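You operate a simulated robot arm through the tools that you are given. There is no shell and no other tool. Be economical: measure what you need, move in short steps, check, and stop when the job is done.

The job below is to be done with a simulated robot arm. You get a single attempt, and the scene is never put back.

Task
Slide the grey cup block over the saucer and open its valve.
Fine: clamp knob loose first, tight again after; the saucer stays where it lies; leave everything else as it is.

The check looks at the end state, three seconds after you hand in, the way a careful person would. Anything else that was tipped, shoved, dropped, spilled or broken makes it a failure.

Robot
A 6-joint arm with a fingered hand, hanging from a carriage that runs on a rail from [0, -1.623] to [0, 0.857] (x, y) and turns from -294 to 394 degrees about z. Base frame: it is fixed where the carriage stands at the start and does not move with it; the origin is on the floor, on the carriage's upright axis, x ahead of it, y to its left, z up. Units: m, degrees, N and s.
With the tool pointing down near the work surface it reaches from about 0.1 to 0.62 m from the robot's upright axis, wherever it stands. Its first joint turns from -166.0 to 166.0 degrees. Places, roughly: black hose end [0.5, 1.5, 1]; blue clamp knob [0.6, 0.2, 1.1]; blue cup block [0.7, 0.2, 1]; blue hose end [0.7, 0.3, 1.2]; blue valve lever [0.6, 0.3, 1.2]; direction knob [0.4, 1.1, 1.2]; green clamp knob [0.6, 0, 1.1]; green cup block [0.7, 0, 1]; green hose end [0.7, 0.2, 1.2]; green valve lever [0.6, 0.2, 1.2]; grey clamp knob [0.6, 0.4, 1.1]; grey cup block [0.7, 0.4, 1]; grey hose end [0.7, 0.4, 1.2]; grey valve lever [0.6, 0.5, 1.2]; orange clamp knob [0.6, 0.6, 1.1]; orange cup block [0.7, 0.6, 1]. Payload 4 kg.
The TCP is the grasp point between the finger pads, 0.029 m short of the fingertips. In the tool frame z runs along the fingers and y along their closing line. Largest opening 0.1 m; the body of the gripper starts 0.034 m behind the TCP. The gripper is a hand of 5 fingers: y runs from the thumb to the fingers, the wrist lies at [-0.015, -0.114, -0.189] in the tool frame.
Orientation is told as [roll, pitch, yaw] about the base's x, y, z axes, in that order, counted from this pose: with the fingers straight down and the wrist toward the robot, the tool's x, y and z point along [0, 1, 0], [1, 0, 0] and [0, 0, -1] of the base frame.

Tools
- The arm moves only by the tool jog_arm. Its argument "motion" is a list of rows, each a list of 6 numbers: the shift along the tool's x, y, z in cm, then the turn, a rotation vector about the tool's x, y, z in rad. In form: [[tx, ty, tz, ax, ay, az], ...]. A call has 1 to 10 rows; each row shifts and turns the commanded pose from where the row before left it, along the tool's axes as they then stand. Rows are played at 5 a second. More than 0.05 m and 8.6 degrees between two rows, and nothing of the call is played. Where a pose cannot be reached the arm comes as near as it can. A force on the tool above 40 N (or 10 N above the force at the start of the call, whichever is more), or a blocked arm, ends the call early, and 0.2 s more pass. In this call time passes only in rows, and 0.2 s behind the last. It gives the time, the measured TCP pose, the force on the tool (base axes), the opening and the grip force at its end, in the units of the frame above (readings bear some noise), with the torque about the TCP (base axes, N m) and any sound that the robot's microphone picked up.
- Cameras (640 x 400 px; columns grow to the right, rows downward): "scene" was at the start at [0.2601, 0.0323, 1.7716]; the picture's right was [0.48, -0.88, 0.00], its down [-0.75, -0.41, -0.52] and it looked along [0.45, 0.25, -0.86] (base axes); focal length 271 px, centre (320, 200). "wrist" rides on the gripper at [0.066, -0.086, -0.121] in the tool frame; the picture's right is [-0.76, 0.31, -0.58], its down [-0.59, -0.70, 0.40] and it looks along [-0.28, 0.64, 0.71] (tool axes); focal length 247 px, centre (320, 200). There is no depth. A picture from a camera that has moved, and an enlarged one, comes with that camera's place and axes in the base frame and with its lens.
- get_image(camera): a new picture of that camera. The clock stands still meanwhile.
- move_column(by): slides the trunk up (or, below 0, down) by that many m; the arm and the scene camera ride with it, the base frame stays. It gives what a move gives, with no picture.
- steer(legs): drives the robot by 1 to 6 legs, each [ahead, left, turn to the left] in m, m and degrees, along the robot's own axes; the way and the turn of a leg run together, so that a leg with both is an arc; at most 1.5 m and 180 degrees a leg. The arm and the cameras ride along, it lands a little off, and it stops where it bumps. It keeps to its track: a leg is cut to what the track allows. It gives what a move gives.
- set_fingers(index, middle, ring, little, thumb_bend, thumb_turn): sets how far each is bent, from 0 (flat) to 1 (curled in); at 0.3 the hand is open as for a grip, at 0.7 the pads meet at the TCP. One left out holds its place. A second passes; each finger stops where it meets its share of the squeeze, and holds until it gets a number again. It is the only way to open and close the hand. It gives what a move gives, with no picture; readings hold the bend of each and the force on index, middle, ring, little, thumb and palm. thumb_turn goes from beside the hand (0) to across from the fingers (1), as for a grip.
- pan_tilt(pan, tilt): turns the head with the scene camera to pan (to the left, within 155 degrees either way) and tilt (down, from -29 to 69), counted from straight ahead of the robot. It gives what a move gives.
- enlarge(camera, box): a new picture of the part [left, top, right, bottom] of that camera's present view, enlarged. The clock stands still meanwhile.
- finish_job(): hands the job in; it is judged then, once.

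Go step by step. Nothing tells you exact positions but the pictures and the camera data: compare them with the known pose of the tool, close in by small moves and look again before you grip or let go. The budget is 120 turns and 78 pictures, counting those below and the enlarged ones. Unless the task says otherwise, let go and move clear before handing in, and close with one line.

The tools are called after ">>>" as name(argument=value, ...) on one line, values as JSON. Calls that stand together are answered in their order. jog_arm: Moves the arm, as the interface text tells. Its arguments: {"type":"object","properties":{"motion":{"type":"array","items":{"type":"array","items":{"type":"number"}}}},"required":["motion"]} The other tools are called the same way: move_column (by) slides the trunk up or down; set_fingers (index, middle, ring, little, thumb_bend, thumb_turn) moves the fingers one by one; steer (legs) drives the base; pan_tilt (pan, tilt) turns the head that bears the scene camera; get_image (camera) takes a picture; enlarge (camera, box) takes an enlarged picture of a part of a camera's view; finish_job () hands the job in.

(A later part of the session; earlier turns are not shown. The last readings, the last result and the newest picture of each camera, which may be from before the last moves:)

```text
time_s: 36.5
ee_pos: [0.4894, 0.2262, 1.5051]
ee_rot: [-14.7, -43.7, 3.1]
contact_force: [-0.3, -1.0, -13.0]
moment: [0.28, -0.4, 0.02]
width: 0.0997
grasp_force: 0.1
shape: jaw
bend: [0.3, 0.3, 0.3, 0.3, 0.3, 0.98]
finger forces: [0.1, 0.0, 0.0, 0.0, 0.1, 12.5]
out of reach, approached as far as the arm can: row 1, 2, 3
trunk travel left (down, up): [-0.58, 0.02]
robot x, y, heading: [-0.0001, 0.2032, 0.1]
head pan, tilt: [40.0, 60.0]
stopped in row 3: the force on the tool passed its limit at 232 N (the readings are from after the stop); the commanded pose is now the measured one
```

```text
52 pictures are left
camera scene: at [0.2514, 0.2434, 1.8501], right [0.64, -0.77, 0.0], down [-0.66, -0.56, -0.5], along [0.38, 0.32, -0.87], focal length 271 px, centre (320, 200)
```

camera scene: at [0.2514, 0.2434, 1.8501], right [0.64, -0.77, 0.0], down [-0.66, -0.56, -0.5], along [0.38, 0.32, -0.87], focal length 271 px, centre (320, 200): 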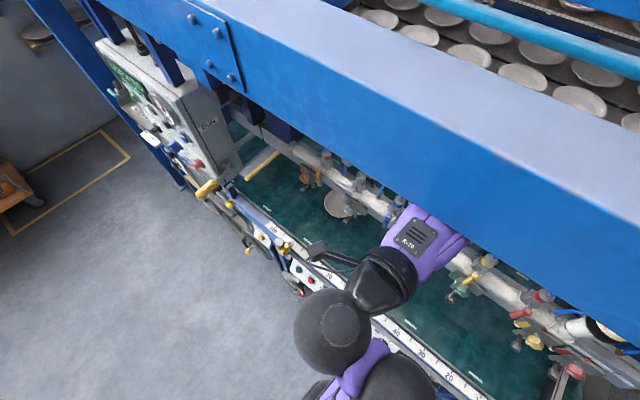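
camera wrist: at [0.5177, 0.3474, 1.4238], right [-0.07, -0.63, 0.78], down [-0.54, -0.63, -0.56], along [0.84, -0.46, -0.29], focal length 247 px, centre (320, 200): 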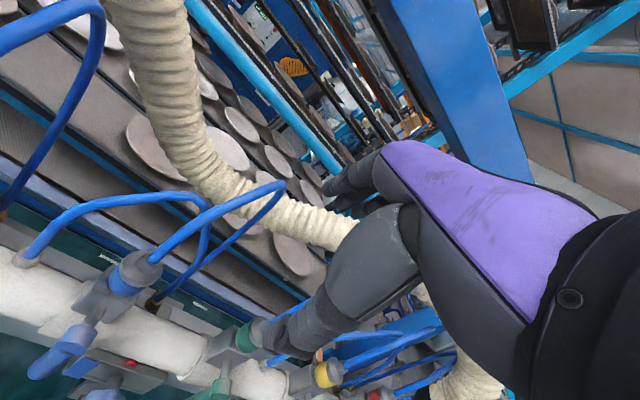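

The palm touched the fixed overhead beam because the arm jumped up when the tilt wasn't reachable. I'll lower the trunk to clear it, then move the hand into line with the robot's axis, where a horizontal hand should be easier to reach.

>>> move_column(by=-0.2)

>>> get_image(camera="scene")

```text
time_s: 38.6
ee_pos: [0.489, 0.228, 1.3066]
ee_rot: [-14.7, -44.0, 3.2]
contact_force: [0.2, -0.9, -0.2]
moment: [0.0, -0.01, 0.0]
width: 0.0999
grasp_force: 0.1
shape: jaw
bend: [0.3, 0.3, 0.3, 0.3, 0.3, 0.98]
finger forces: [0.0, 0.0, 0.0, 0.0, 0.1, 0.0]
trunk travel left (down, up): [-0.38, 0.22]
robot x, y, heading: [0.0017, 0.2003, 0.1]
head pan, tilt: [40.0, 60.0]
```

```text
51 pictures are left
camera scene: at [0.2516, 0.2435, 1.6505], right [0.64, -0.77, 0.0], down [-0.66, -0.56, -0.5], along [0.38, 0.32, -0.87], focal length 271 px, centre (320, 200)
```

scene: 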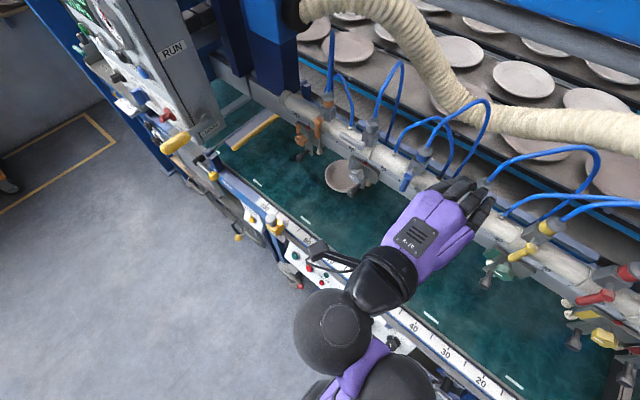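

>>> jog_arm(motion=[[0.3, -1.3, 1.45, 0, 0, 0]])

>>> jog_arm(motion=[[0, 0, 0, -0.1, 0, 0]])

>>> jog_arm(motion=[[0.3, -1.3, 1.45, 0, 0, 0]])

>>> jog_arm(motion=[[0, 1.4, 1.4, 0, 0, 0]])

>>> jog_arm(motion=[[0, 0, 0, 0, 0, -0.1]])

>>> jog_arm(motion=[[0, 0, 0, 0, 0, 0.1]])

>>> jog_arm(motion=[[0, 0, 0, 0, 0.1, 0]])

>>> jog_arm(motion=[[0, 0, 0, 0, -0.1, 0]])

```text
time_s: 39.0
ee_pos: [0.4854, 0.2246, 1.302]
ee_rot: [-14.8, -43.7, 3.1]
contact_force: [0.4, -0.6, 1.0]
moment: [0.02, -0.01, -0.01]
width: 0.1
grasp_force: 0.0
shape: jaw
bend: [0.3, 0.3, 0.3, 0.3, 0.3, 0.98]
finger forces: [0.1, 0.0, 0.1, 0.0, 0.0, 0.0]
out of reach, approached as far as the arm can: row 1
trunk travel left (down, up): [-0.38, 0.22]
robot x, y, heading: [-0.0004, 0.2031, 0.2]
head pan, tilt: [40.0, 60.0]
```

```text
time_s: 39.4
ee_pos: [0.4941, 0.2219, 1.3411]
ee_rot: [-16.1, -48.3, 5.3]
contact_force: [-0.4, 0.1, -0.1]
moment: [0.0, -0.01, 0.0]
width: 0.0997
grasp_force: 0.0
shape: jaw
bend: [0.3, 0.3, 0.3, 0.3, 0.3, 0.98]
finger forces: [0.0, 0.0, 0.1, 0.0, 0.0, 0.0]
out of reach, approached as far as the arm can: row 1
trunk travel left (down, up): [-0.38, 0.22]
robot x, y, heading: [0.0024, 0.1975, -0.2]
head pan, tilt: [40.0, 60.0]
```

```text
time_s: 39.8
ee_pos: [0.497, 0.2189, 1.3466]
ee_rot: [-16.2, -49.0, 5.3]
contact_force: [0.2, -0.5, -0.3]
moment: [-0.01, 0.01, 0.0]
width: 0.1
grasp_force: 0.1
shape: jaw
bend: [0.3, 0.3, 0.3, 0.3, 0.3, 0.98]
finger forces: [0.0, 0.1, 0.0, 0.1, 0.0, 0.0]
out of reach, approached as far as the arm can: row 1
trunk travel left (down, up): [-0.38, 0.22]
robot x, y, heading: [0.004, 0.2026, 0.2]
head pan, tilt: [40.0, 60.0]
```

```text
time_s: 40.2
ee_pos: [0.5081, 0.2136, 1.3572]
ee_rot: [-16.2, -49.3, 5.4]
contact_force: [0.3, -0.4, -0.1]
moment: [0.02, 0.0, 0.01]
width: 0.1002
grasp_force: 0.2
shape: jaw
bend: [0.3, 0.3, 0.3, 0.3, 0.3, 0.98]
finger forces: [0.1, 0.0, 0.1, 0.1, 0.0, 0.0]
out of reach, approached as far as the arm can: row 1
trunk travel left (down, up): [-0.38, 0.22]
robot x, y, heading: [-0.0006, 0.2005, 0.1]
head pan, tilt: [40.0, 60.0]
```

```text
time_s: 40.6
ee_pos: [0.5092, 0.2141, 1.3592]
ee_rot: [-22.5, -47.5, 13.6]
contact_force: [-0.5, 0.8, 0.7]
moment: [0.0, 0.02, -0.02]
width: 0.0999
grasp_force: 0.1
shape: jaw
bend: [0.3, 0.3, 0.3, 0.3, 0.3, 0.98]
finger forces: [0.0, 0.1, 0.1, 0.0, 0.0, 0.1]
trunk travel left (down, up): [-0.38, 0.22]
robot x, y, heading: [0.002, 0.1993, 0.4]
head pan, tilt: [40.0, 60.0]
```

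```text
time_s: 41.0
ee_pos: [0.5075, 0.215, 1.3584]
ee_rot: [-16.3, -49.4, 5.4]
contact_force: [0.7, -0.5, 0.5]
moment: [0.01, 0.0, -0.03]
width: 0.1001
grasp_force: 0.0
shape: jaw
bend: [0.3, 0.3, 0.3, 0.3, 0.3, 0.98]
finger forces: [0.0, 0.0, 0.1, 0.0, 0.0, 0.0]
trunk travel left (down, up): [-0.38, 0.22]
robot x, y, heading: [-0.0021, 0.199, 0.1]
head pan, tilt: [40.0, 60.0]
```

```text
time_s: 41.4
ee_pos: [0.5096, 0.2155, 1.3578]
ee_rot: [-10.7, -49.6, 5.5]
contact_force: [0.2, -0.3, 0.5]
moment: [-0.03, 0.0, -0.02]
width: 0.0999
grasp_force: 0.0
shape: jaw
bend: [0.3, 0.3, 0.3, 0.3, 0.3, 0.98]
finger forces: [0.0, 0.0, 0.0, 0.1, 0.1, 0.1]
trunk travel left (down, up): [-0.38, 0.22]
robot x, y, heading: [-0.0033, 0.2036, -0.2]
head pan, tilt: [40.0, 60.0]
```

```text
time_s: 41.8
ee_pos: [0.5073, 0.2148, 1.3587]
ee_rot: [-16.4, -49.4, 5.4]
contact_force: [-0.3, -0.3, -0.5]
moment: [0.0, 0.0, -0.01]
width: 0.1
grasp_force: 0.2
shape: jaw
bend: [0.3, 0.3, 0.3, 0.3, 0.3, 0.98]
finger forces: [0.0, 0.0, 0.0, 0.0, 0.1, 0.0]
trunk travel left (down, up): [-0.38, 0.22]
robot x, y, heading: [-0.0012, 0.2006, 0.0]
head pan, tilt: [40.0, 60.0]
```

Fitting the limits to one explanation: wrist flex only allows a horizontal hand close in, while tool-down to about 25° tilt reaches the knob if the trunk is low. So I'll work with a mostly downward hand. First I bring the hand back toward tool-down here, where it is clear.

>>> jog_arm(motion=[[0, 0, 0, 0.12, 0, 0], [0, 0, 0, 0.12, 0, 0], [0, 0, 0, 0.12, 0, 0], [0, 0, 0, 0.12, 0, 0]])

>>> jog_arm(motion=[[0, 0, 0, 0, 0.1, 0], [0, 0, 0, 0, 0.1, 0], [0, 0, 0, 0.05, 0, 0]])

```text
time_s: 42.8
ee_pos: [0.5187, 0.211, 1.3457]
ee_rot: [-11.4, -22.9, -2.5]
contact_force: [0.2, -0.1, -0.2]
moment: [-0.02, 0.01, 0.01]
width: 0.0999
grasp_force: 0.0
shape: jaw
bend: [0.3, 0.3, 0.3, 0.3, 0.3, 0.98]
finger forces: [0.0, 0.0, 0.1, 0.0, 0.0, 0.1]
out of reach, approached as far as the arm can: row 4
trunk travel left (down, up): [-0.38, 0.22]
robot x, y, heading: [0.0013, 0.2016, 0.2]
head pan, tilt: [40.0, 60.0]
```

```text
time_s: 43.6
ee_pos: [0.5197, 0.2098, 1.3461]
ee_rot: [0.1, -20.1, -2.7]
contact_force: [0.1, -0.4, 0.5]
moment: [-0.01, -0.01, 0.02]
width: 0.0998
grasp_force: 0.1
shape: jaw
bend: [0.3, 0.3, 0.3, 0.3, 0.3, 0.98]
finger forces: [0.0, 0.0, 0.1, 0.0, 0.0, 0.1]
trunk travel left (down, up): [-0.38, 0.22]
robot x, y, heading: [-0.0005, 0.2027, 0.2]
head pan, tilt: [40.0, 60.0]
```

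The hand is now upright, tilted 20°. I'll drive so the wrist camera faces the grey block, and lower the trunk a bit.

>>> steer(legs=[[0, 0.17, 0]])

>>> move_column(by=-0.12)

>>> enlarge(camera="wrist", box=[0, 100, 400, 400])

>>> pan_tilt(pan=10, tilt=50)

>>> get_image(camera="scene")

```text
time_s: 45.1
ee_pos: [0.5191, 0.3812, 1.347]
ee_rot: [0.0, -20.1, -2.6]
contact_force: [-0.8, 0.8, 0.2]
moment: [-0.01, -0.02, -0.02]
width: 0.0996
grasp_force: 0.0
shape: jaw
bend: [0.3, 0.3, 0.3, 0.3, 0.3, 0.98]
finger forces: [0.0, 0.0, 0.0, 0.0, 0.0, 0.1]
trunk travel left (down, up): [-0.38, 0.22]
robot x, y, heading: [-0.0016, 0.37, 0.1]
head pan, tilt: [40.0, 60.0]
```

```text
time_s: 46.6
ee_pos: [0.5196, 0.3823, 1.226]
ee_rot: [0.0, -20.1, -2.7]
contact_force: [0.4, 1.0, -1.0]
moment: [0.02, 0.0, 0.02]
width: 0.0999
grasp_force: 0.1
shape: jaw
bend: [0.3, 0.3, 0.3, 0.3, 0.3, 0.98]
finger forces: [0.1, 0.1, 0.0, 0.0, 0.1, 0.1]
trunk travel left (down, up): [-0.26, 0.34]
robot x, y, heading: [0.0001, 0.3747, -0.2]
head pan, tilt: [40.0, 60.0]
```

```text
1.33 times, centred on (200, 250) of wrist
camera zoom: at [0.4004, 0.4537, 1.311], right [0.05, -0.76, 0.65], down [-0.55, -0.56, -0.62], along [0.83, -0.32, -0.45], focal length 329 px, centre (480, 133)
```

zoom: 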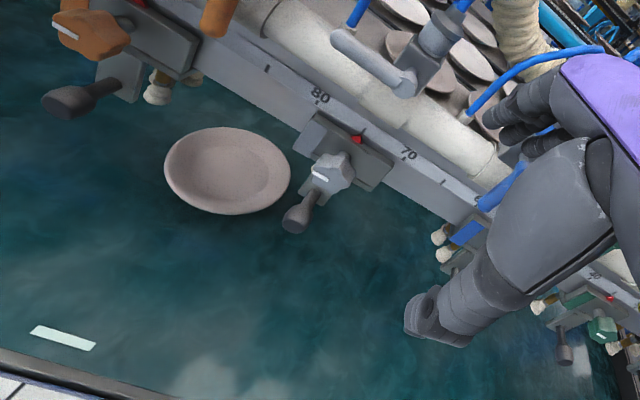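

```text
time_s: 47.5
ee_pos: [0.5199, 0.3829, 1.2269]
ee_rot: [0.0, -20.1, -2.7]
contact_force: [0.8, 0.4, 0.4]
moment: [-0.01, -0.02, -0.02]
width: 0.0999
grasp_force: 0.0
shape: jaw
bend: [0.3, 0.3, 0.3, 0.3, 0.3, 0.98]
finger forces: [0.0, 0.0, 0.0, 0.0, 0.0, 0.0]
trunk travel left (down, up): [-0.26, 0.34]
robot x, y, heading: [-0.0023, 0.3732, 0.2]
head pan, tilt: [10.0, 50.0]
```

```text
49 pictures are left
camera scene: at [0.2764, 0.3859, 1.543], right [0.18, -0.98, 0.0], down [-0.75, -0.13, -0.64], along [0.63, 0.11, -0.77], focal length 271 px, centre (320, 200)
```

scene: 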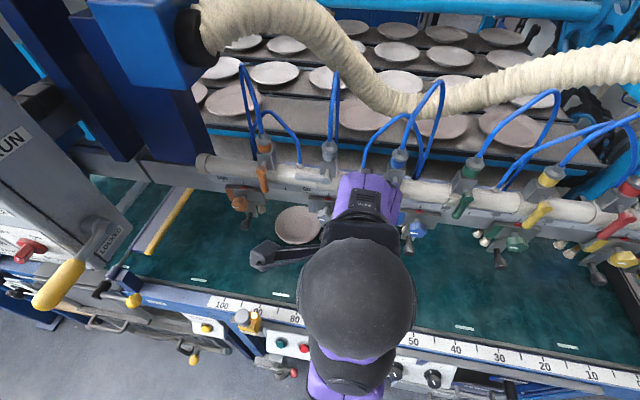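

>>> enlarge(camera="wrist", box=[130, 175, 290, 275])

```text
4.00 times, centred on (210, 225) of wrist
camera zoom: at [0.4004, 0.4537, 1.3109], right [0.05, -0.76, 0.65], down [-0.55, -0.56, -0.62], along [0.83, -0.32, -0.45], focal length 988 px, centre (760, 100)
```

zoom: 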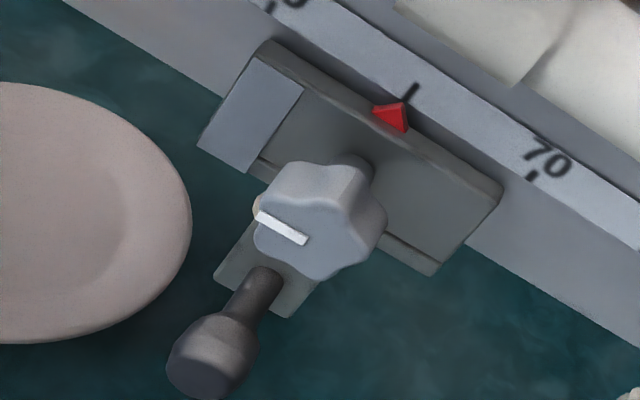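

The close view shows a star knob of about 4.5 cm facing the operator (axis along x), its white index mark pointing left, with a dark handle bulb just below it. The wrist-to-TCP line is about 31° off the finger direction, so turning the hand about that line should point the fingers forward without using up reach. I'll start that turn.

>>> jog_arm(motion=[[0, 0, 0, -0.01, -0.072, -0.12], [0, 0, 0, -0.01, -0.072, -0.12], [0, 0, 0, -0.01, -0.072, -0.12], [0, 0, 0, -0.01, -0.072, -0.12], [0, 0, 0, -0.01, -0.072, -0.12]])

>>> get_image(camera="scene")

```text
time_s: 48.8
ee_pos: [0.5211, 0.3817, 1.2282]
ee_rot: [-31.8, -13.2, 32.6]
contact_force: [-0.2, 0.0, 0.5]
moment: [0.0, 0.01, -0.01]
width: 0.0999
grasp_force: 0.1
shape: jaw
bend: [0.3, 0.3, 0.3, 0.3, 0.3, 0.98]
finger forces: [0.0, 0.0, 0.0, 0.0, 0.0, 0.0]
trunk travel left (down, up): [-0.26, 0.34]
robot x, y, heading: [-0.0023, 0.3744, 0.2]
head pan, tilt: [10.0, 50.0]
```

```text
47 pictures are left
camera scene: at [0.2764, 0.3858, 1.543], right [0.18, -0.98, 0.0], down [-0.75, -0.13, -0.64], along [0.63, 0.11, -0.77], focal length 271 px, centre (320, 200)
```

scene: 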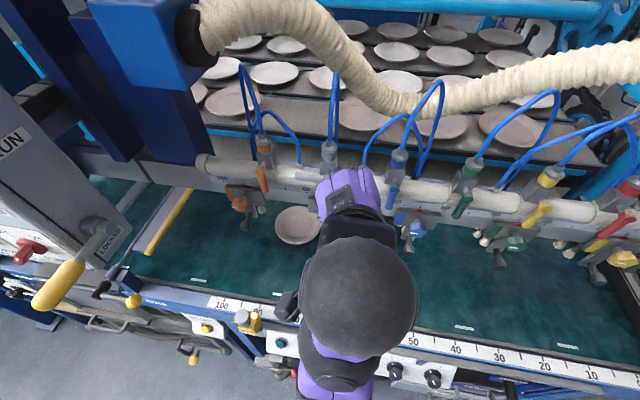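

The turn works without reach trouble. I'll do the second half.

>>> jog_arm(motion=[[0, 0, 0, -0.01, -0.072, -0.12], [0, 0, 0, -0.01, -0.072, -0.12], [0, 0, 0, -0.01, -0.072, -0.12], [0, 0, 0, -0.01, -0.072, -0.12], [0, 0, 0, -0.01, -0.072, -0.12], [0, 0, 0, -0.01, -0.072, -0.12]])

>>> get_image(camera="wrist")

```text
time_s: 49.1
ee_pos: [0.52, 0.3818, 1.228]
ee_rot: [-34.7, -11.5, 36.2]
contact_force: [8.5, 25.3, 4.8]
moment: [-1.03, 1.29, -4.62]
width: 0.1
grasp_force: 0.2
shape: jaw
bend: [0.3, 0.3, 0.3, 0.3, 0.3, 0.98]
finger forces: [0.0, 0.0, 0.0, 0.0, 0.1, 0.0]
trunk travel left (down, up): [-0.26, 0.34]
robot x, y, heading: [-0.0015, 0.372, 0.3]
head pan, tilt: [10.0, 50.0]
stopped in row 1: the force on the tool passed its limit at 161 N (the readings are from after the stop); the commanded pose is now the measured one
```

```text
46 pictures are left
camera wrist: at [0.3697, 0.4254, 1.2715], right [0.27, -0.17, 0.95], down [-0.14, -0.98, -0.13], along [0.95, -0.1, -0.29], focal length 247 px, centre (320, 200)
```

wrist: 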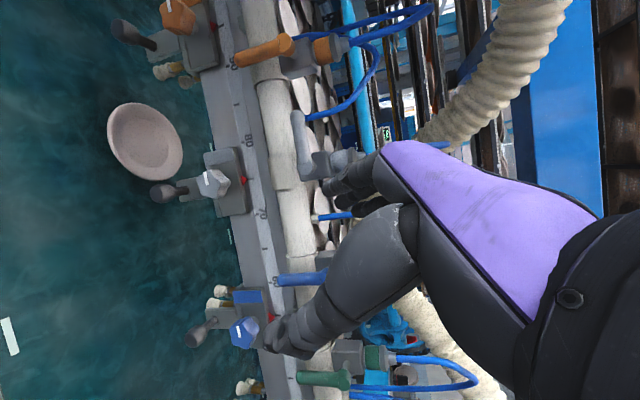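

The negative roll ends in self-contact (the camera bracket against the forearm). I'll roll the other way, which puts the camera above the hand.

>>> jog_arm(motion=[[0, 0, 0, 0.01, 0.072, 0.12], [0, 0, 0, 0.01, 0.072, 0.12], [0, 0, 0, 0.01, 0.072, 0.12], [0, 0, 0, 0.01, 0.072, 0.12], [0, 0, 0, 0.01, 0.072, 0.12], [0, 0, 0, 0.01, 0.072, 0.12], [0, 0, 0, 0.01, 0.072, 0.12], [0, 0, 0, 0.01, 0.072, 0.12], [0, 0, 0, 0.01, 0.072, 0.12], [0, 0, 0, 0.01, 0.072, 0.12]])

>>> jog_arm(motion=[[0, 0, 0, 0.01, 0.072, 0.12], [0, 0, 0, 0.01, 0.072, 0.12], [0, 0, 0, 0.01, 0.072, 0.12], [0, 0, 0, 0.01, 0.072, 0.12], [0, 0, 0, 0.01, 0.072, 0.12], [0, 0, 0, 0.01, 0.072, 0.12], [0, 0, 0, 0.01, 0.072, 0.12]])

>>> get_image(camera="wrist")

>>> get_image(camera="scene")

```text
time_s: 51.4
ee_pos: [0.5335, 0.3813, 1.2154]
ee_rot: [27.1, -10.5, -32.7]
contact_force: [-0.2, 0.9, -0.7]
moment: [-0.05, -0.03, 0.0]
width: 0.0997
grasp_force: 0.0
shape: jaw
bend: [0.3, 0.3, 0.3, 0.3, 0.3, 0.98]
finger forces: [0.0, 0.1, 0.0, 0.0, 0.0, 0.1]
out of reach, approached as far as the arm can: row 7, 8, 9, 10
trunk travel left (down, up): [-0.26, 0.34]
robot x, y, heading: [0.0002, 0.3718, -0.2]
head pan, tilt: [10.0, 50.0]
```

```text
time_s: 53.0
ee_pos: [0.5564, 0.3776, 1.1898]
ee_rot: [53.5, 24.4, -66.1]
contact_force: [-1.0, -0.8, 0.4]
moment: [-0.04, -0.03, -0.03]
width: 0.0998
grasp_force: 0.1
shape: jaw
bend: [0.3, 0.3, 0.3, 0.3, 0.3, 0.98]
finger forces: [0.0, 0.0, 0.1, 0.1, 0.0, 0.1]
out of reach, approached as far as the arm can: row 1, 2, 3, 4, 5, 6, 7
trunk travel left (down, up): [-0.26, 0.34]
robot x, y, heading: [-0.0008, 0.3694, -0.1]
head pan, tilt: [10.0, 50.0]
```

```text
45 pictures are left
camera wrist: at [0.4912, 0.379, 1.339], right [-0.77, -0.53, -0.37], down [-0.41, 0.84, -0.36], along [0.5, -0.13, -0.86], focal length 247 px, centre (320, 200)
```

wrist: 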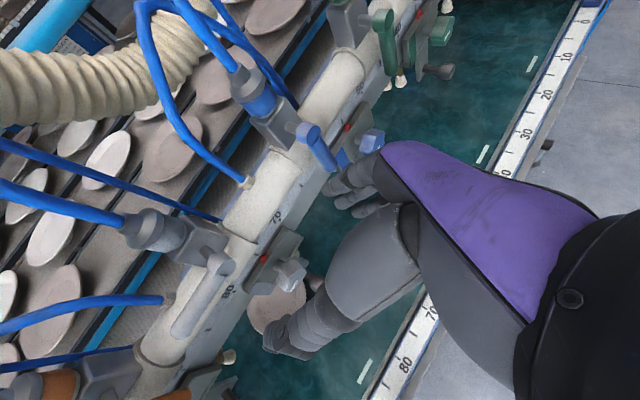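

```text
44 pictures are left
camera scene: at [0.2764, 0.3858, 1.543], right [0.18, -0.98, 0.0], down [-0.75, -0.13, -0.64], along [0.63, 0.11, -0.77], focal length 271 px, centre (320, 200)
```

scene: 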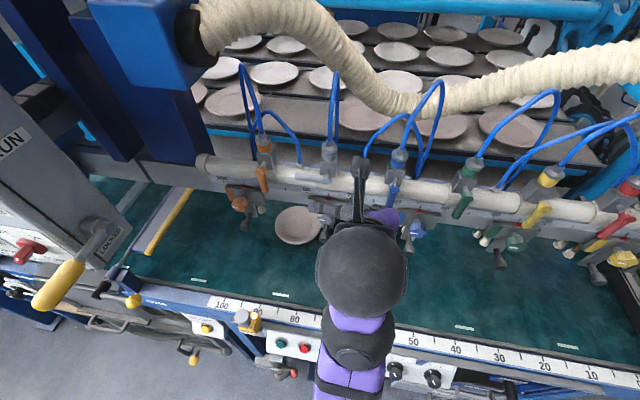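

The hand now points forward with its camera on top (tool z about (0.64, 0.55, -0.54)). I'll yaw it right about vertical so the fingers face the machine squarely.

>>> jog_arm(motion=[[0, 0, 0, -0.103, 0.058, 0.076], [0, 0, 0, -0.103, 0.058, 0.076], [0, 0, 0, -0.103, 0.058, 0.076], [0, 0, 0, -0.103, 0.058, 0.076]])

>>> get_image(camera="wrist")

```text
time_s: 54.0
ee_pos: [0.6169, 0.3253, 1.121]
ee_rot: [53.6, 24.8, -97.0]
contact_force: [-1.7, -0.2, -0.6]
moment: [0.0, -0.02, 0.05]
width: 0.1001
grasp_force: 0.1
shape: jaw
bend: [0.3, 0.3, 0.3, 0.3, 0.3, 0.99]
finger forces: [0.0, 0.1, 0.1, 0.1, 1.2, 0.1]
out of reach, approached as far as the arm can: row 1, 2, 3, 4
trunk travel left (down, up): [-0.26, 0.34]
robot x, y, heading: [0.0026, 0.3715, 0.2]
head pan, tilt: [10.0, 50.0]
```

```text
43 pictures are left
camera wrist: at [0.5615, 0.3573, 1.2702], right [-0.93, -0.05, -0.37], down [0.09, 0.93, -0.35], along [0.37, -0.36, -0.86], focal length 247 px, centre (320, 200)
```

wrist: 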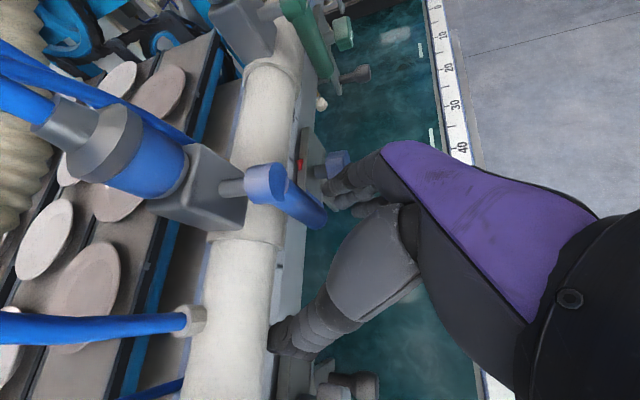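

The hand jumped outward again and the thumb touches lightly (about 1 N). I'll retreat backwards immediately in small steps.

>>> jog_arm(motion=[[-1.1, 0.23, -1.7, 0, 0, 0], [-1.1, 0.23, -1.7, 0, 0, 0]])

>>> get_image(camera="scene")

```text
time_s: 54.5
ee_pos: [0.5913, 0.3059, 1.1042]
ee_rot: [53.5, 24.4, -98.1]
contact_force: [0.0, 0.0, 0.3]
moment: [-0.02, 0.01, 0.0]
width: 0.1
grasp_force: 0.1
shape: jaw
bend: [0.3, 0.3, 0.3, 0.3, 0.3, 0.98]
finger forces: [0.1, 0.1, 0.0, 0.0, 0.1, 0.0]
out of reach, approached as far as the arm can: row 1, 2
trunk travel left (down, up): [-0.26, 0.34]
robot x, y, heading: [-0.0004, 0.3759, 0.1]
head pan, tilt: [10.0, 50.0]
```

```text
42 pictures are left
camera scene: at [0.2764, 0.3857, 1.543], right [0.18, -0.98, 0.0], down [-0.75, -0.13, -0.64], along [0.63, 0.11, -0.77], focal length 271 px, centre (320, 200)
```

scene: 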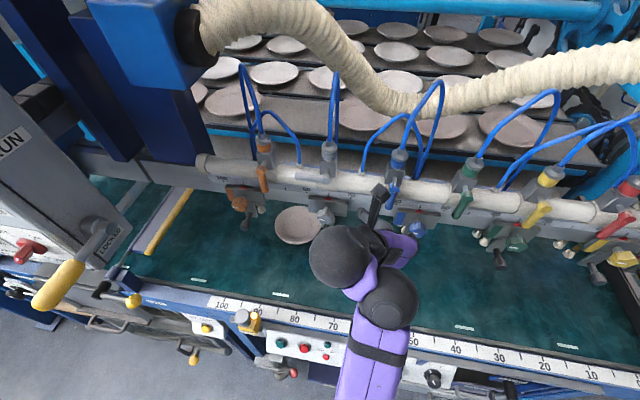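

Contact is cleared and the hand now points forward at knob height, but by the blue block. I'll shift the carriage left to bring it in front of the grey knob, lifting slightly on the way.

>>> steer(legs=[[0, 0.04, 0]])

>>> move_column(by=0.06)

>>> get_image(camera="wrist")

```text
time_s: 55.4
ee_pos: [0.5904, 0.3449, 1.1052]
ee_rot: [53.5, 24.3, -97.9]
contact_force: [-0.9, 0.6, 0.0]
moment: [0.02, 0.02, -0.01]
width: 0.0997
grasp_force: 0.0
shape: jaw
bend: [0.3, 0.3, 0.3, 0.3, 0.3, 0.98]
finger forces: [0.0, 0.1, 0.0, 0.0, 0.1, 0.0]
trunk travel left (down, up): [-0.26, 0.34]
robot x, y, heading: [-0.0022, 0.4131, 0.1]
head pan, tilt: [10.0, 50.0]
```

```text
time_s: 56.4
ee_pos: [0.5902, 0.346, 1.1651]
ee_rot: [53.5, 24.4, -97.9]
contact_force: [0.1, 0.1, -0.8]
moment: [0.0, 0.0, -0.01]
width: 0.0999
grasp_force: 0.1
shape: jaw
bend: [0.3, 0.3, 0.3, 0.3, 0.3, 0.98]
finger forces: [0.1, 0.0, 0.0, 0.0, 0.0, 0.1]
trunk travel left (down, up): [-0.32, 0.28]
robot x, y, heading: [0.0013, 0.4102, 0.1]
head pan, tilt: [10.0, 50.0]
```

```text
41 pictures are left
camera wrist: at [0.5366, 0.3809, 1.3137], right [-0.93, -0.04, -0.37], down [0.1, 0.93, -0.36], along [0.36, -0.37, -0.86], focal length 247 px, centre (320, 200)
```

wrist: 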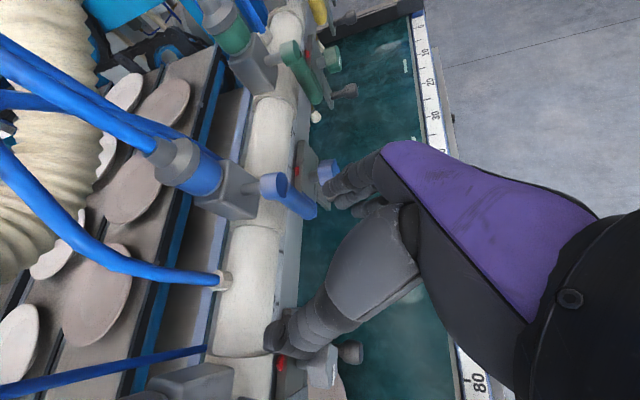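

Before shifting further I'll pull back a few cm so the thumb clears the grey lever.

>>> jog_arm(motion=[[-1.1, 0.23, -1.7, 0, 0, 0], [-1.1, 0.23, -1.7, 0, 0, 0], [-1.1, 0.23, -1.7, 0, 0, 0]])

```text
time_s: 57.2
ee_pos: [0.5361, 0.334, 1.1484]
ee_rot: [53.8, 24.5, -97.5]
contact_force: [-0.5, 0.5, -0.3]
moment: [-0.01, 0.01, -0.01]
width: 0.0999
grasp_force: 0.1
shape: jaw
bend: [0.3, 0.3, 0.3, 0.3, 0.3, 0.98]
finger forces: [0.1, 0.1, 0.0, 0.0, 0.0, 0.0]
out of reach, approached as far as the arm can: row 1, 2, 3
trunk travel left (down, up): [-0.32, 0.28]
robot x, y, heading: [0.0002, 0.4104, 0.2]
head pan, tilt: [10.0, 50.0]
```

>>> steer(legs=[[0, 0.105, 0]])

>>> get_image(camera="wrist")

>>> pan_tilt(pan=-10, tilt=45)

>>> get_image(camera="scene")

```text
time_s: 58.4
ee_pos: [0.5385, 0.4388, 1.149]
ee_rot: [53.9, 24.3, -97.5]
contact_force: [0.4, 0.8, -0.7]
moment: [0.03, 0.01, -0.03]
width: 0.0998
grasp_force: 0.1
shape: jaw
bend: [0.3, 0.3, 0.3, 0.3, 0.3, 0.98]
finger forces: [0.0, 0.1, 0.1, 0.1, 0.0, 0.0]
trunk travel left (down, up): [-0.32, 0.28]
robot x, y, heading: [0.0033, 0.5165, 0.4]
head pan, tilt: [10.0, 50.0]
```

```text
40 pictures are left
camera wrist: at [0.4817, 0.4739, 1.2985], right [-0.93, -0.05, -0.37], down [0.1, 0.93, -0.36], along [0.36, -0.37, -0.86], focal length 247 px, centre (320, 200)
```

wrist: 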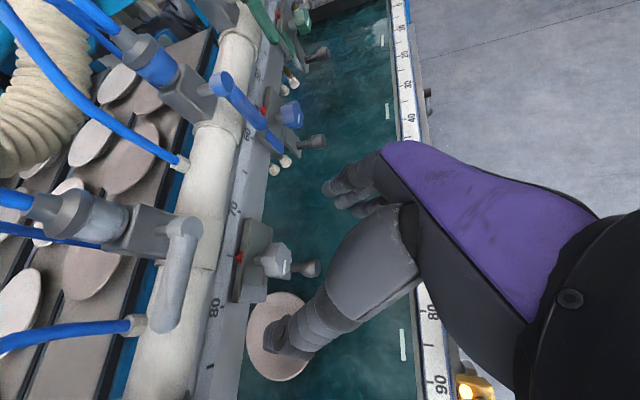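

```text
time_s: 59.2
ee_pos: [0.5375, 0.4394, 1.1482]
ee_rot: [53.7, 24.4, -97.5]
contact_force: [0.2, 0.3, 0.2]
moment: [-0.02, 0.01, 0.0]
width: 0.0998
grasp_force: 0.0
shape: jaw
bend: [0.3, 0.3, 0.3, 0.3, 0.3, 0.98]
finger forces: [0.0, 0.0, 0.0, 0.0, 0.0, 0.0]
trunk travel left (down, up): [-0.32, 0.28]
robot x, y, heading: [0.0002, 0.5174, -0.2]
head pan, tilt: [-10.0, 45.0]
```

```text
39 pictures are left
camera scene: at [0.2807, 0.5031, 1.6099], right [-0.17, -0.99, 0.0], down [-0.7, 0.12, -0.71], along [0.7, -0.12, -0.71], focal length 271 px, centre (320, 200)
```

scene: 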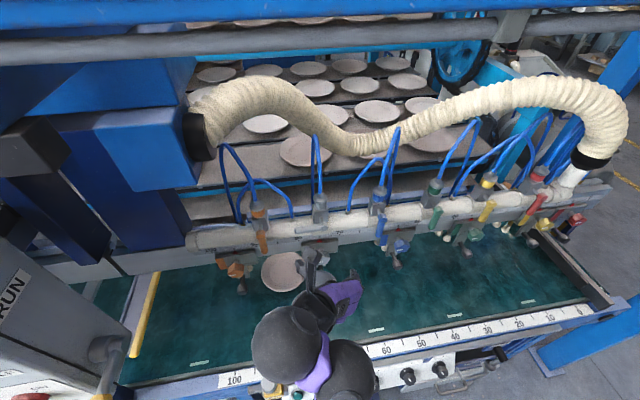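

The wrist camera now looks down on the grey knob and handle: knob front at about (0.625, 0.437, 1.05), handle bulb out to x 0.60 at z about 1.01. I need to know which finger is lowest so it can avoid the handle, so I'll bend the little finger and look.

>>> set_fingers(little=0.0, ring=0.0)

>>> get_image(camera="wrist")

```text
time_s: 60.2
ee_pos: [0.5367, 0.4383, 1.1497]
ee_rot: [53.8, 24.4, -97.5]
contact_force: [0.5, 0.1, 1.0]
moment: [0.0, 0.0, 0.02]
width: 0.0988
grasp_force: 0.0
shape: fingers
bend: [0.3, 0.3, 0.0, 0.0, 0.3, 0.98]
finger forces: [0.0, 0.1, 0.0, 0.0, 0.0, 0.0]
trunk travel left (down, up): [-0.32, 0.28]
robot x, y, heading: [0.0022, 0.5174, -0.2]
head pan, tilt: [-10.0, 45.0]
```

```text
38 pictures are left
camera wrist: at [0.4817, 0.4739, 1.2985], right [-0.93, -0.05, -0.37], down [0.1, 0.93, -0.36], along [0.36, -0.37, -0.86], focal length 247 px, centre (320, 200)
```

wrist: 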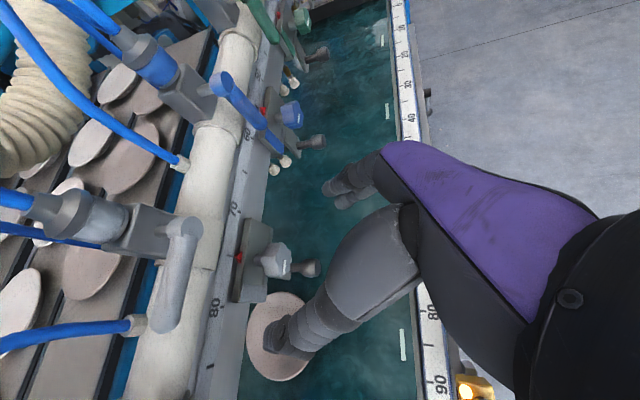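

Index and middle are the upper fingers, so ring and little stay flat, out of the handle's way. I'll approach the pre-grasp point on the line to the knob.

>>> jog_arm(motion=[[-0.64, 1.04, 2.37, 0, 0, 0], [-0.64, 1.04, 2.37, 0, 0, 0], [-0.64, 1.04, 2.37, 0, 0, 0]])

>>> get_image(camera="wrist")

```text
time_s: 61.0
ee_pos: [0.5595, 0.4199, 1.1118]
ee_rot: [53.4, 24.7, -97.3]
contact_force: [-0.2, 0.6, -0.6]
moment: [-0.01, 0.01, -0.01]
width: 0.0989
grasp_force: 0.0
shape: fingers
bend: [0.3, 0.3, 0.0, 0.0, 0.3, 0.98]
finger forces: [0.0, 0.0, 0.0, 0.1, 0.0, 0.0]
out of reach, approached as far as the arm can: row 2, 3
trunk travel left (down, up): [-0.32, 0.28]
robot x, y, heading: [0.0032, 0.5157, 0.4]
head pan, tilt: [-10.0, 45.0]
```

```text
37 pictures are left
camera wrist: at [0.5048, 0.4542, 1.2619], right [-0.93, -0.05, -0.37], down [0.09, 0.93, -0.35], along [0.36, -0.36, -0.86], focal length 247 px, centre (320, 200)
```

wrist: 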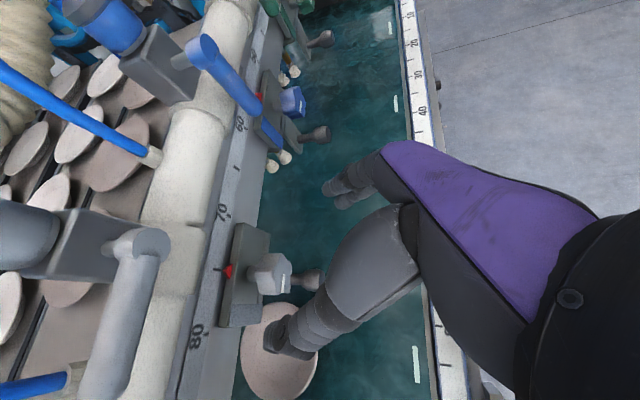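

>>> jog_arm(motion=[[1.08, -0.23, 1.68, 0, 0, 0]])

>>> jog_arm(motion=[[1.08, -0.23, 1.68, 0, 0, 0]])

```text
time_s: 61.4
ee_pos: [0.5726, 0.4176, 1.1216]
ee_rot: [53.5, 24.6, -97.4]
contact_force: [0.7, 0.4, -0.5]
moment: [0.01, 0.0, -0.04]
width: 0.0988
grasp_force: 0.0
shape: fingers
bend: [0.3, 0.3, 0.0, 0.0, 0.3, 0.98]
finger forces: [0.0, 0.0, 0.0, 0.0, 0.0, 0.1]
out of reach, approached as far as the arm can: row 1
trunk travel left (down, up): [-0.32, 0.28]
robot x, y, heading: [0.0012, 0.5186, 0.0]
head pan, tilt: [-10.0, 45.0]
```

```text
time_s: 61.8
ee_pos: [0.585, 0.4135, 1.1314]
ee_rot: [53.5, 24.5, -97.4]
contact_force: [0.0, 0.3, -0.1]
moment: [0.03, -0.04, -0.01]
width: 0.0989
grasp_force: 0.0
shape: fingers
bend: [0.3, 0.3, 0.0, 0.0, 0.3, 0.98]
finger forces: [0.0, 0.0, 0.1, 0.0, 0.0, 0.1]
out of reach, approached as far as the arm can: row 1
trunk travel left (down, up): [-0.32, 0.28]
robot x, y, heading: [-0.001, 0.514, 0.2]
head pan, tilt: [-10.0, 45.0]
```

Moving outward makes the hand rise along the limit, so I'll compensate with the trunk and carriage: lower and align first, then advance in small steps.

>>> move_column(by=-0.07)

>>> steer(legs=[[0, 0.033, 0]])

>>> enlarge(camera="wrist", box=[160, 150, 440, 340])

>>> enlarge(camera="scene", box=[200, 200, 400, 330])

```text
time_s: 62.9
ee_pos: [0.585, 0.4133, 1.0608]
ee_rot: [53.5, 24.7, -97.4]
contact_force: [-0.8, 0.1, -0.1]
moment: [0.04, 0.01, 0.01]
width: 0.0988
grasp_force: 0.1
shape: fingers
bend: [0.3, 0.3, 0.0, 0.0, 0.3, 0.98]
finger forces: [0.0, 0.0, 0.0, 0.1, 0.1, 0.0]
trunk travel left (down, up): [-0.25, 0.35]
robot x, y, heading: [0.0017, 0.5177, 0.2]
head pan, tilt: [-10.0, 45.0]
```

```text
time_s: 63.8
ee_pos: [0.5851, 0.447, 1.0624]
ee_rot: [53.6, 24.6, -97.4]
contact_force: [-0.6, 1.0, 0.3]
moment: [0.03, -0.01, 0.02]
width: 0.0988
grasp_force: 0.1
shape: fingers
bend: [0.3, 0.3, 0.0, 0.0, 0.3, 0.98]
finger forces: [0.0, 0.0, 0.1, 0.0, 0.0, 0.1]
trunk travel left (down, up): [-0.25, 0.35]
robot x, y, heading: [-0.0011, 0.5515, 0.3]
head pan, tilt: [-10.0, 45.0]
```

```text
2.11 times, centred on (300, 245) of wrist
camera zoom: at [0.5305, 0.4813, 1.2107], right [-0.93, -0.05, -0.37], down [0.09, 0.93, -0.35], along [0.36, -0.36, -0.86], focal length 520 px, centre (362, 105)
```

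zoom: 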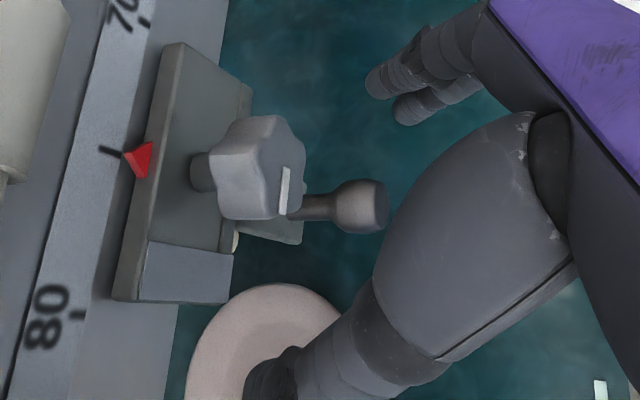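

```text
3.08 times, centred on (300, 265) of scene
camera zoom: at [0.2807, 0.5366, 1.5399], right [-0.17, -0.98, 0.0], down [-0.7, 0.12, -0.71], along [0.7, -0.12, -0.71], focal length 833 px, centre (382, 0)
```

zoom: 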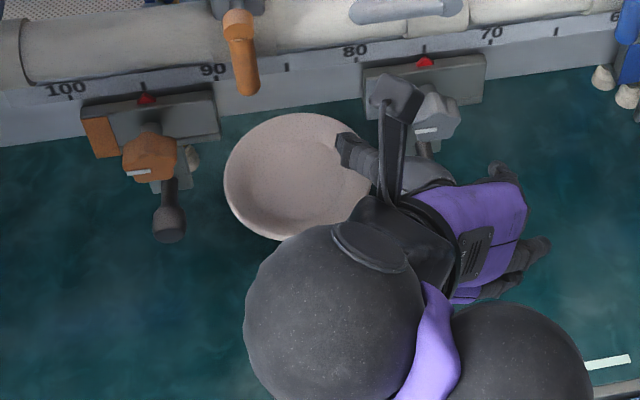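

Thumb on the left, index and middle on the right, with the knob ahead. TCP is at (0.585, 0.447, 1.062) and I want about (0.622, 0.440, 1.060). I'll advance in small jogs with trunk compensation.

>>> jog_arm(motion=[[1.08, -0.23, 1.68, 0, 0, 0]])

>>> move_column(by=-0.01)

>>> jog_arm(motion=[[1.08, -0.23, 1.68, 0, 0, 0]])

>>> move_column(by=-0.01)

>>> enlarge(camera="wrist", box=[160, 150, 440, 340])

```text
time_s: 64.2
ee_pos: [0.5985, 0.4444, 1.0709]
ee_rot: [53.3, 24.7, -97.3]
contact_force: [1.1, 1.2, 0.0]
moment: [0.0, -0.04, -0.03]
width: 0.0989
grasp_force: 0.0
shape: fingers
bend: [0.3, 0.3, 0.0, 0.0, 0.3, 0.98]
finger forces: [0.0, 0.0, 0.0, 0.0, 0.1, 0.0]
out of reach, approached as far as the arm can: row 1
trunk travel left (down, up): [-0.25, 0.35]
robot x, y, heading: [-0.0001, 0.5527, -0.0]
head pan, tilt: [-10.0, 45.0]
```

```text
time_s: 64.7
ee_pos: [0.5979, 0.4452, 1.0592]
ee_rot: [53.3, 24.7, -97.4]
contact_force: [-0.4, -0.6, 0.1]
moment: [0.01, 0.04, 0.0]
width: 0.0989
grasp_force: 0.2
shape: fingers
bend: [0.3, 0.3, 0.0, 0.0, 0.3, 0.98]
finger forces: [0.0, 0.0, 0.0, 0.1, 0.0, 0.0]
trunk travel left (down, up): [-0.24, 0.36]
robot x, y, heading: [-0.0009, 0.5535, -0.1]
head pan, tilt: [-10.0, 45.0]
```

```text
time_s: 65.1
ee_pos: [0.6118, 0.4431, 1.0685]
ee_rot: [53.1, 24.8, -97.4]
contact_force: [0.0, -0.3, -0.6]
moment: [0.0, -0.05, 0.0]
width: 0.0988
grasp_force: 0.1
shape: fingers
bend: [0.3, 0.3, 0.0, 0.0, 0.3, 0.98]
finger forces: [0.0, 0.0, 0.1, 0.0, 0.0, 0.1]
out of reach, approached as far as the arm can: row 1
trunk travel left (down, up): [-0.24, 0.36]
robot x, y, heading: [-0.0018, 0.5503, 0.0]
head pan, tilt: [-10.0, 45.0]
```

```text
time_s: 65.7
ee_pos: [0.6109, 0.4433, 1.0583]
ee_rot: [53.0, 24.8, -97.4]
contact_force: [0.7, 0.9, -0.2]
moment: [-0.01, 0.02, 0.0]
width: 0.0987
grasp_force: 0.1
shape: fingers
bend: [0.3, 0.3, 0.0, 0.0, 0.3, 0.98]
finger forces: [0.0, 0.0, 0.1, 0.0, 0.1, 0.0]
trunk travel left (down, up): [-0.23, 0.37]
robot x, y, heading: [-0.0018, 0.5504, 0.0]
head pan, tilt: [-10.0, 45.0]
```

```text
2.11 times, centred on (300, 245) of wrist
camera zoom: at [0.5573, 0.4764, 1.2088], right [-0.93, -0.05, -0.36], down [0.09, 0.93, -0.35], along [0.36, -0.36, -0.86], focal length 520 px, centre (362, 105)
```

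zoom: 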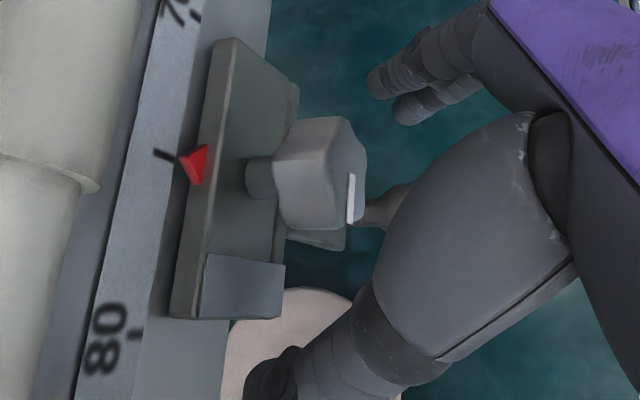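

About 1.5 cm more depth is needed; I'll do one and a half steps, then close thumb, index and middle.

>>> jog_arm(motion=[[1.35, -0.29, 2.1, 0, 0, 0]])

>>> move_column(by=-0.012)

>>> set_fingers(index=0.55, middle=0.55, thumb_bend=0.5)

>>> enlarge(camera="wrist", box=[160, 150, 440, 340])

```text
time_s: 66.1
ee_pos: [0.6243, 0.4412, 1.0712]
ee_rot: [52.9, 24.9, -97.2]
contact_force: [-0.3, 0.5, 0.5]
moment: [0.02, 0.01, 0.0]
width: 0.0987
grasp_force: 0.1
shape: fingers
bend: [0.3, 0.3, 0.0, 0.0, 0.3, 0.98]
finger forces: [0.0, 0.0, 0.0, 0.1, 0.0, 0.0]
out of reach, approached as far as the arm can: row 1
trunk travel left (down, up): [-0.23, 0.37]
robot x, y, heading: [0.0013, 0.5481, 0.4]
head pan, tilt: [-10.0, 45.0]
```

```text
time_s: 66.7
ee_pos: [0.6245, 0.4401, 1.0587]
ee_rot: [52.9, 24.8, -97.3]
contact_force: [-0.6, -1.1, -0.1]
moment: [0.0, 0.04, -0.04]
width: 0.0989
grasp_force: 0.0
shape: fingers
bend: [0.3, 0.3, 0.0, 0.0, 0.3, 0.98]
finger forces: [0.0, 0.0, 0.0, 0.0, 0.0, 0.1]
trunk travel left (down, up): [-0.218, 0.382]
robot x, y, heading: [-0.0016, 0.5496, 0.0]
head pan, tilt: [-10.0, 45.0]
```

```text
time_s: 67.7
ee_pos: [0.6248, 0.4405, 1.0595]
ee_rot: [53.0, 24.8, -97.3]
contact_force: [-0.3, -1.9, -1.3]
moment: [0.04, 0.0, -0.01]
width: 0.0461
grasp_force: 0.5
shape: fingers
bend: [0.54, 0.55, 0.0, 0.0, 0.5, 0.98]
finger forces: [1.6, 0.0, 0.0, 0.0, 0.3, 0.0]
trunk travel left (down, up): [-0.218, 0.382]
robot x, y, heading: [-0.0002, 0.551, 0.0]
head pan, tilt: [-10.0, 45.0]
```

```text
2.11 times, centred on (300, 245) of wrist
camera zoom: at [0.571, 0.4732, 1.2083], right [-0.93, -0.05, -0.36], down [0.08, 0.93, -0.35], along [0.35, -0.35, -0.87], focal length 520 px, centre (362, 105)
```

zoom: 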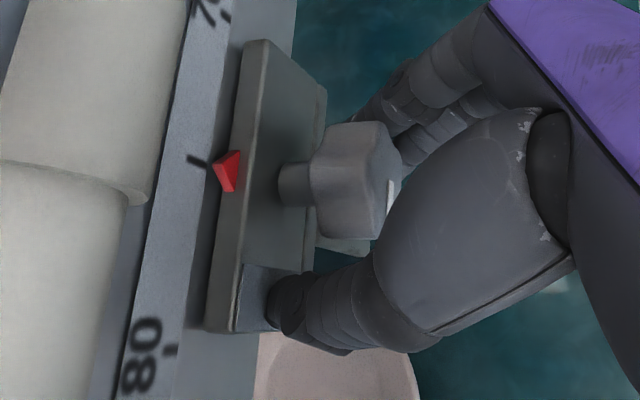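

The fingers straddle the knob well. I'll close firmly.

>>> set_fingers(index=0.7, middle=0.7, thumb_bend=0.7)

>>> enlarge(camera="wrist", box=[160, 150, 440, 340])

```text
time_s: 68.7
ee_pos: [0.6243, 0.4391, 1.0581]
ee_rot: [52.8, 24.7, -97.3]
contact_force: [1.5, -10.3, -9.4]
moment: [0.03, 0.04, -0.03]
width: 0.0273
grasp_force: 11.9
shape: fingers
bend: [0.58, 0.67, 0.0, 0.0, 0.64, 0.98]
finger forces: [14.7, 3.6, 0.1, 0.0, 6.3, 0.1]
trunk travel left (down, up): [-0.218, 0.382]
robot x, y, heading: [-0.0029, 0.5507, -0.1]
head pan, tilt: [-10.0, 45.0]
```

```text
2.11 times, centred on (300, 245) of wrist
camera zoom: at [0.5707, 0.472, 1.2078], right [-0.93, -0.05, -0.36], down [0.08, 0.93, -0.35], along [0.35, -0.35, -0.87], focal length 520 px, centre (362, 105)
```

zoom: 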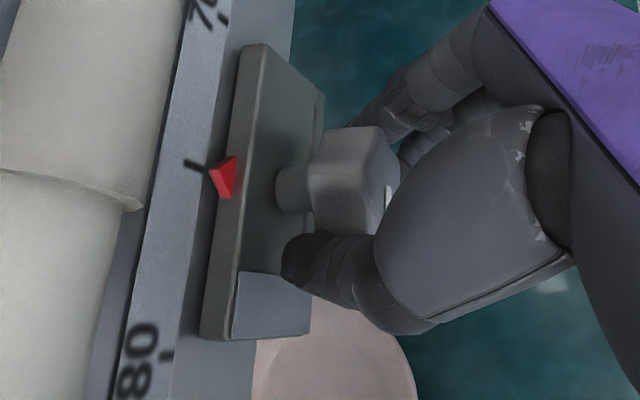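

Firm grip. I'll try turning the knob counter-clockwise (seen from the front), one small row at a time.

>>> jog_arm(motion=[[0, 0, 0, -0.054, 0.011, -0.084]])

```text
time_s: 69.1
ee_pos: [0.6131, 0.4381, 1.0696]
ee_rot: [53.5, 19.2, -96.8]
contact_force: [13.2, -6.6, -15.6]
moment: [-0.05, 0.05, 0.1]
width: 0.0285
grasp_force: 13.4
shape: fingers
bend: [0.58, 0.62, 0.0, 0.0, 0.64, 0.99]
finger forces: [10.8, 9.1, 0.1, 0.1, 6.3, 0.0]
out of reach, approached as far as the arm can: row 1
trunk travel left (down, up): [-0.218, 0.382]
robot x, y, heading: [0.0003, 0.5496, 0.3]
head pan, tilt: [-10.0, 45.0]
```

>>> enlarge(camera="wrist", box=[160, 150, 440, 340])

>>> enlarge(camera="scene", box=[240, 180, 400, 290])

```text
2.11 times, centred on (300, 245) of wrist
camera zoom: at [0.56, 0.4853, 1.2157], right [-0.93, -0.09, -0.35], down [0.08, 0.9, -0.44], along [0.36, -0.44, -0.83], focal length 520 px, centre (362, 105)
```

zoom: 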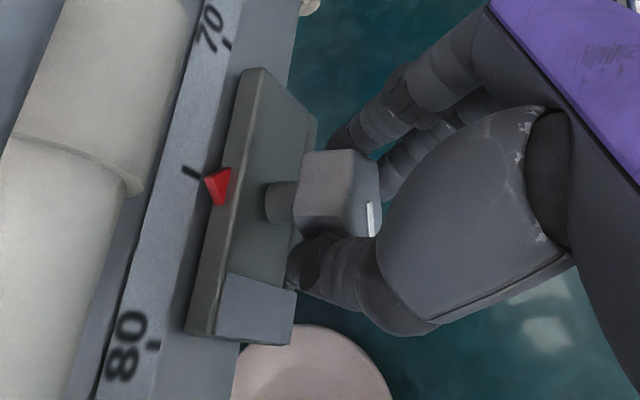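

```text
3.64 times, centred on (320, 235) of scene
camera zoom: at [0.2813, 0.536, 1.508], right [-0.17, -0.98, 0.0], down [-0.7, 0.12, -0.71], along [0.7, -0.12, -0.71], focal length 984 px, centre (320, 73)
```

zoom: 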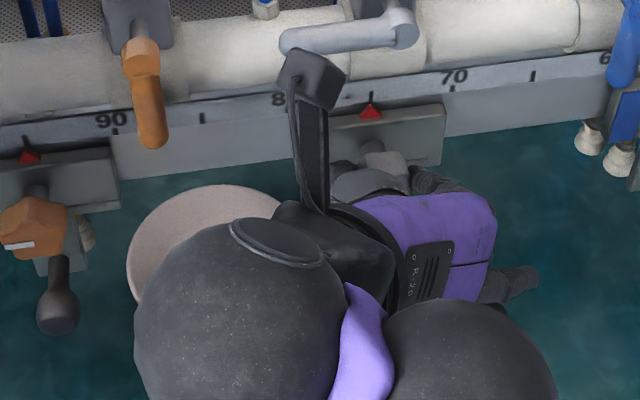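

The grip still holds, though the hand slid back and up about 1 cm. I'll re-centre with the trunk and a small advance, then turn further.

>>> move_column(by=-0.012)

>>> jog_arm(motion=[[1.0, -0.2, 1.5, 0, 0, 0]])

>>> move_column(by=-0.012)

>>> jog_arm(motion=[[0, 0, 0, -0.054, 0.011, -0.084]])

```text
time_s: 69.7
ee_pos: [0.6125, 0.4361, 1.0604]
ee_rot: [53.9, 19.3, -96.9]
contact_force: [-5.7, -6.1, 14.6]
moment: [0.03, -0.37, 0.13]
width: 0.0299
grasp_force: 12.3
shape: fingers
bend: [0.6, 0.67, 0.0, 0.0, 0.64, 0.96]
finger forces: [11.1, 2.3, 0.1, 0.0, 12.3, 0.0]
trunk travel left (down, up): [-0.206, 0.394]
robot x, y, heading: [0.0026, 0.549, 0.1]
head pan, tilt: [-10.0, 45.0]
```

```text
time_s: 70.1
ee_pos: [0.6187, 0.4369, 1.0623]
ee_rot: [52.9, 19.3, -96.9]
contact_force: [-12.7, -6.3, -3.9]
moment: [0.02, 0.16, -0.03]
width: 0.0284
grasp_force: 12.8
shape: fingers
bend: [0.6, 0.66, 0.0, 0.0, 0.64, 0.99]
finger forces: [11.9, 5.0, 0.1, 0.1, 8.7, 0.0]
out of reach, approached as far as the arm can: row 1
trunk travel left (down, up): [-0.206, 0.394]
robot x, y, heading: [-0.0018, 0.5484, -0.0]
head pan, tilt: [-10.0, 45.0]
```

```text
time_s: 70.7
ee_pos: [0.6209, 0.4383, 1.0534]
ee_rot: [53.4, 19.4, -96.7]
contact_force: [-5.0, -4.7, 3.2]
moment: [0.05, -0.04, 0.08]
width: 0.0254
grasp_force: 9.1
shape: fingers
bend: [0.61, 0.7, 0.0, 0.0, 0.64, 0.98]
finger forces: [11.1, 0.5, 0.1, 0.1, 7.0, 0.0]
trunk travel left (down, up): [-0.194, 0.406]
robot x, y, heading: [-0.0009, 0.5511, 0.4]
head pan, tilt: [-10.0, 45.0]
```

```text
time_s: 71.1
ee_pos: [0.6126, 0.4357, 1.0607]
ee_rot: [53.7, 14.1, -95.9]
contact_force: [5.8, 2.9, -12.7]
moment: [-0.03, 0.14, -0.02]
width: 0.026
grasp_force: 10.0
shape: fingers
bend: [0.63, 0.69, 0.0, 0.0, 0.62, 0.98]
finger forces: [7.2, 3.4, 0.0, 0.0, 10.3, 0.0]
out of reach, approached as far as the arm can: row 1
trunk travel left (down, up): [-0.194, 0.406]
robot x, y, heading: [-0.0, 0.5448, 0.0]
head pan, tilt: [-10.0, 45.0]
```

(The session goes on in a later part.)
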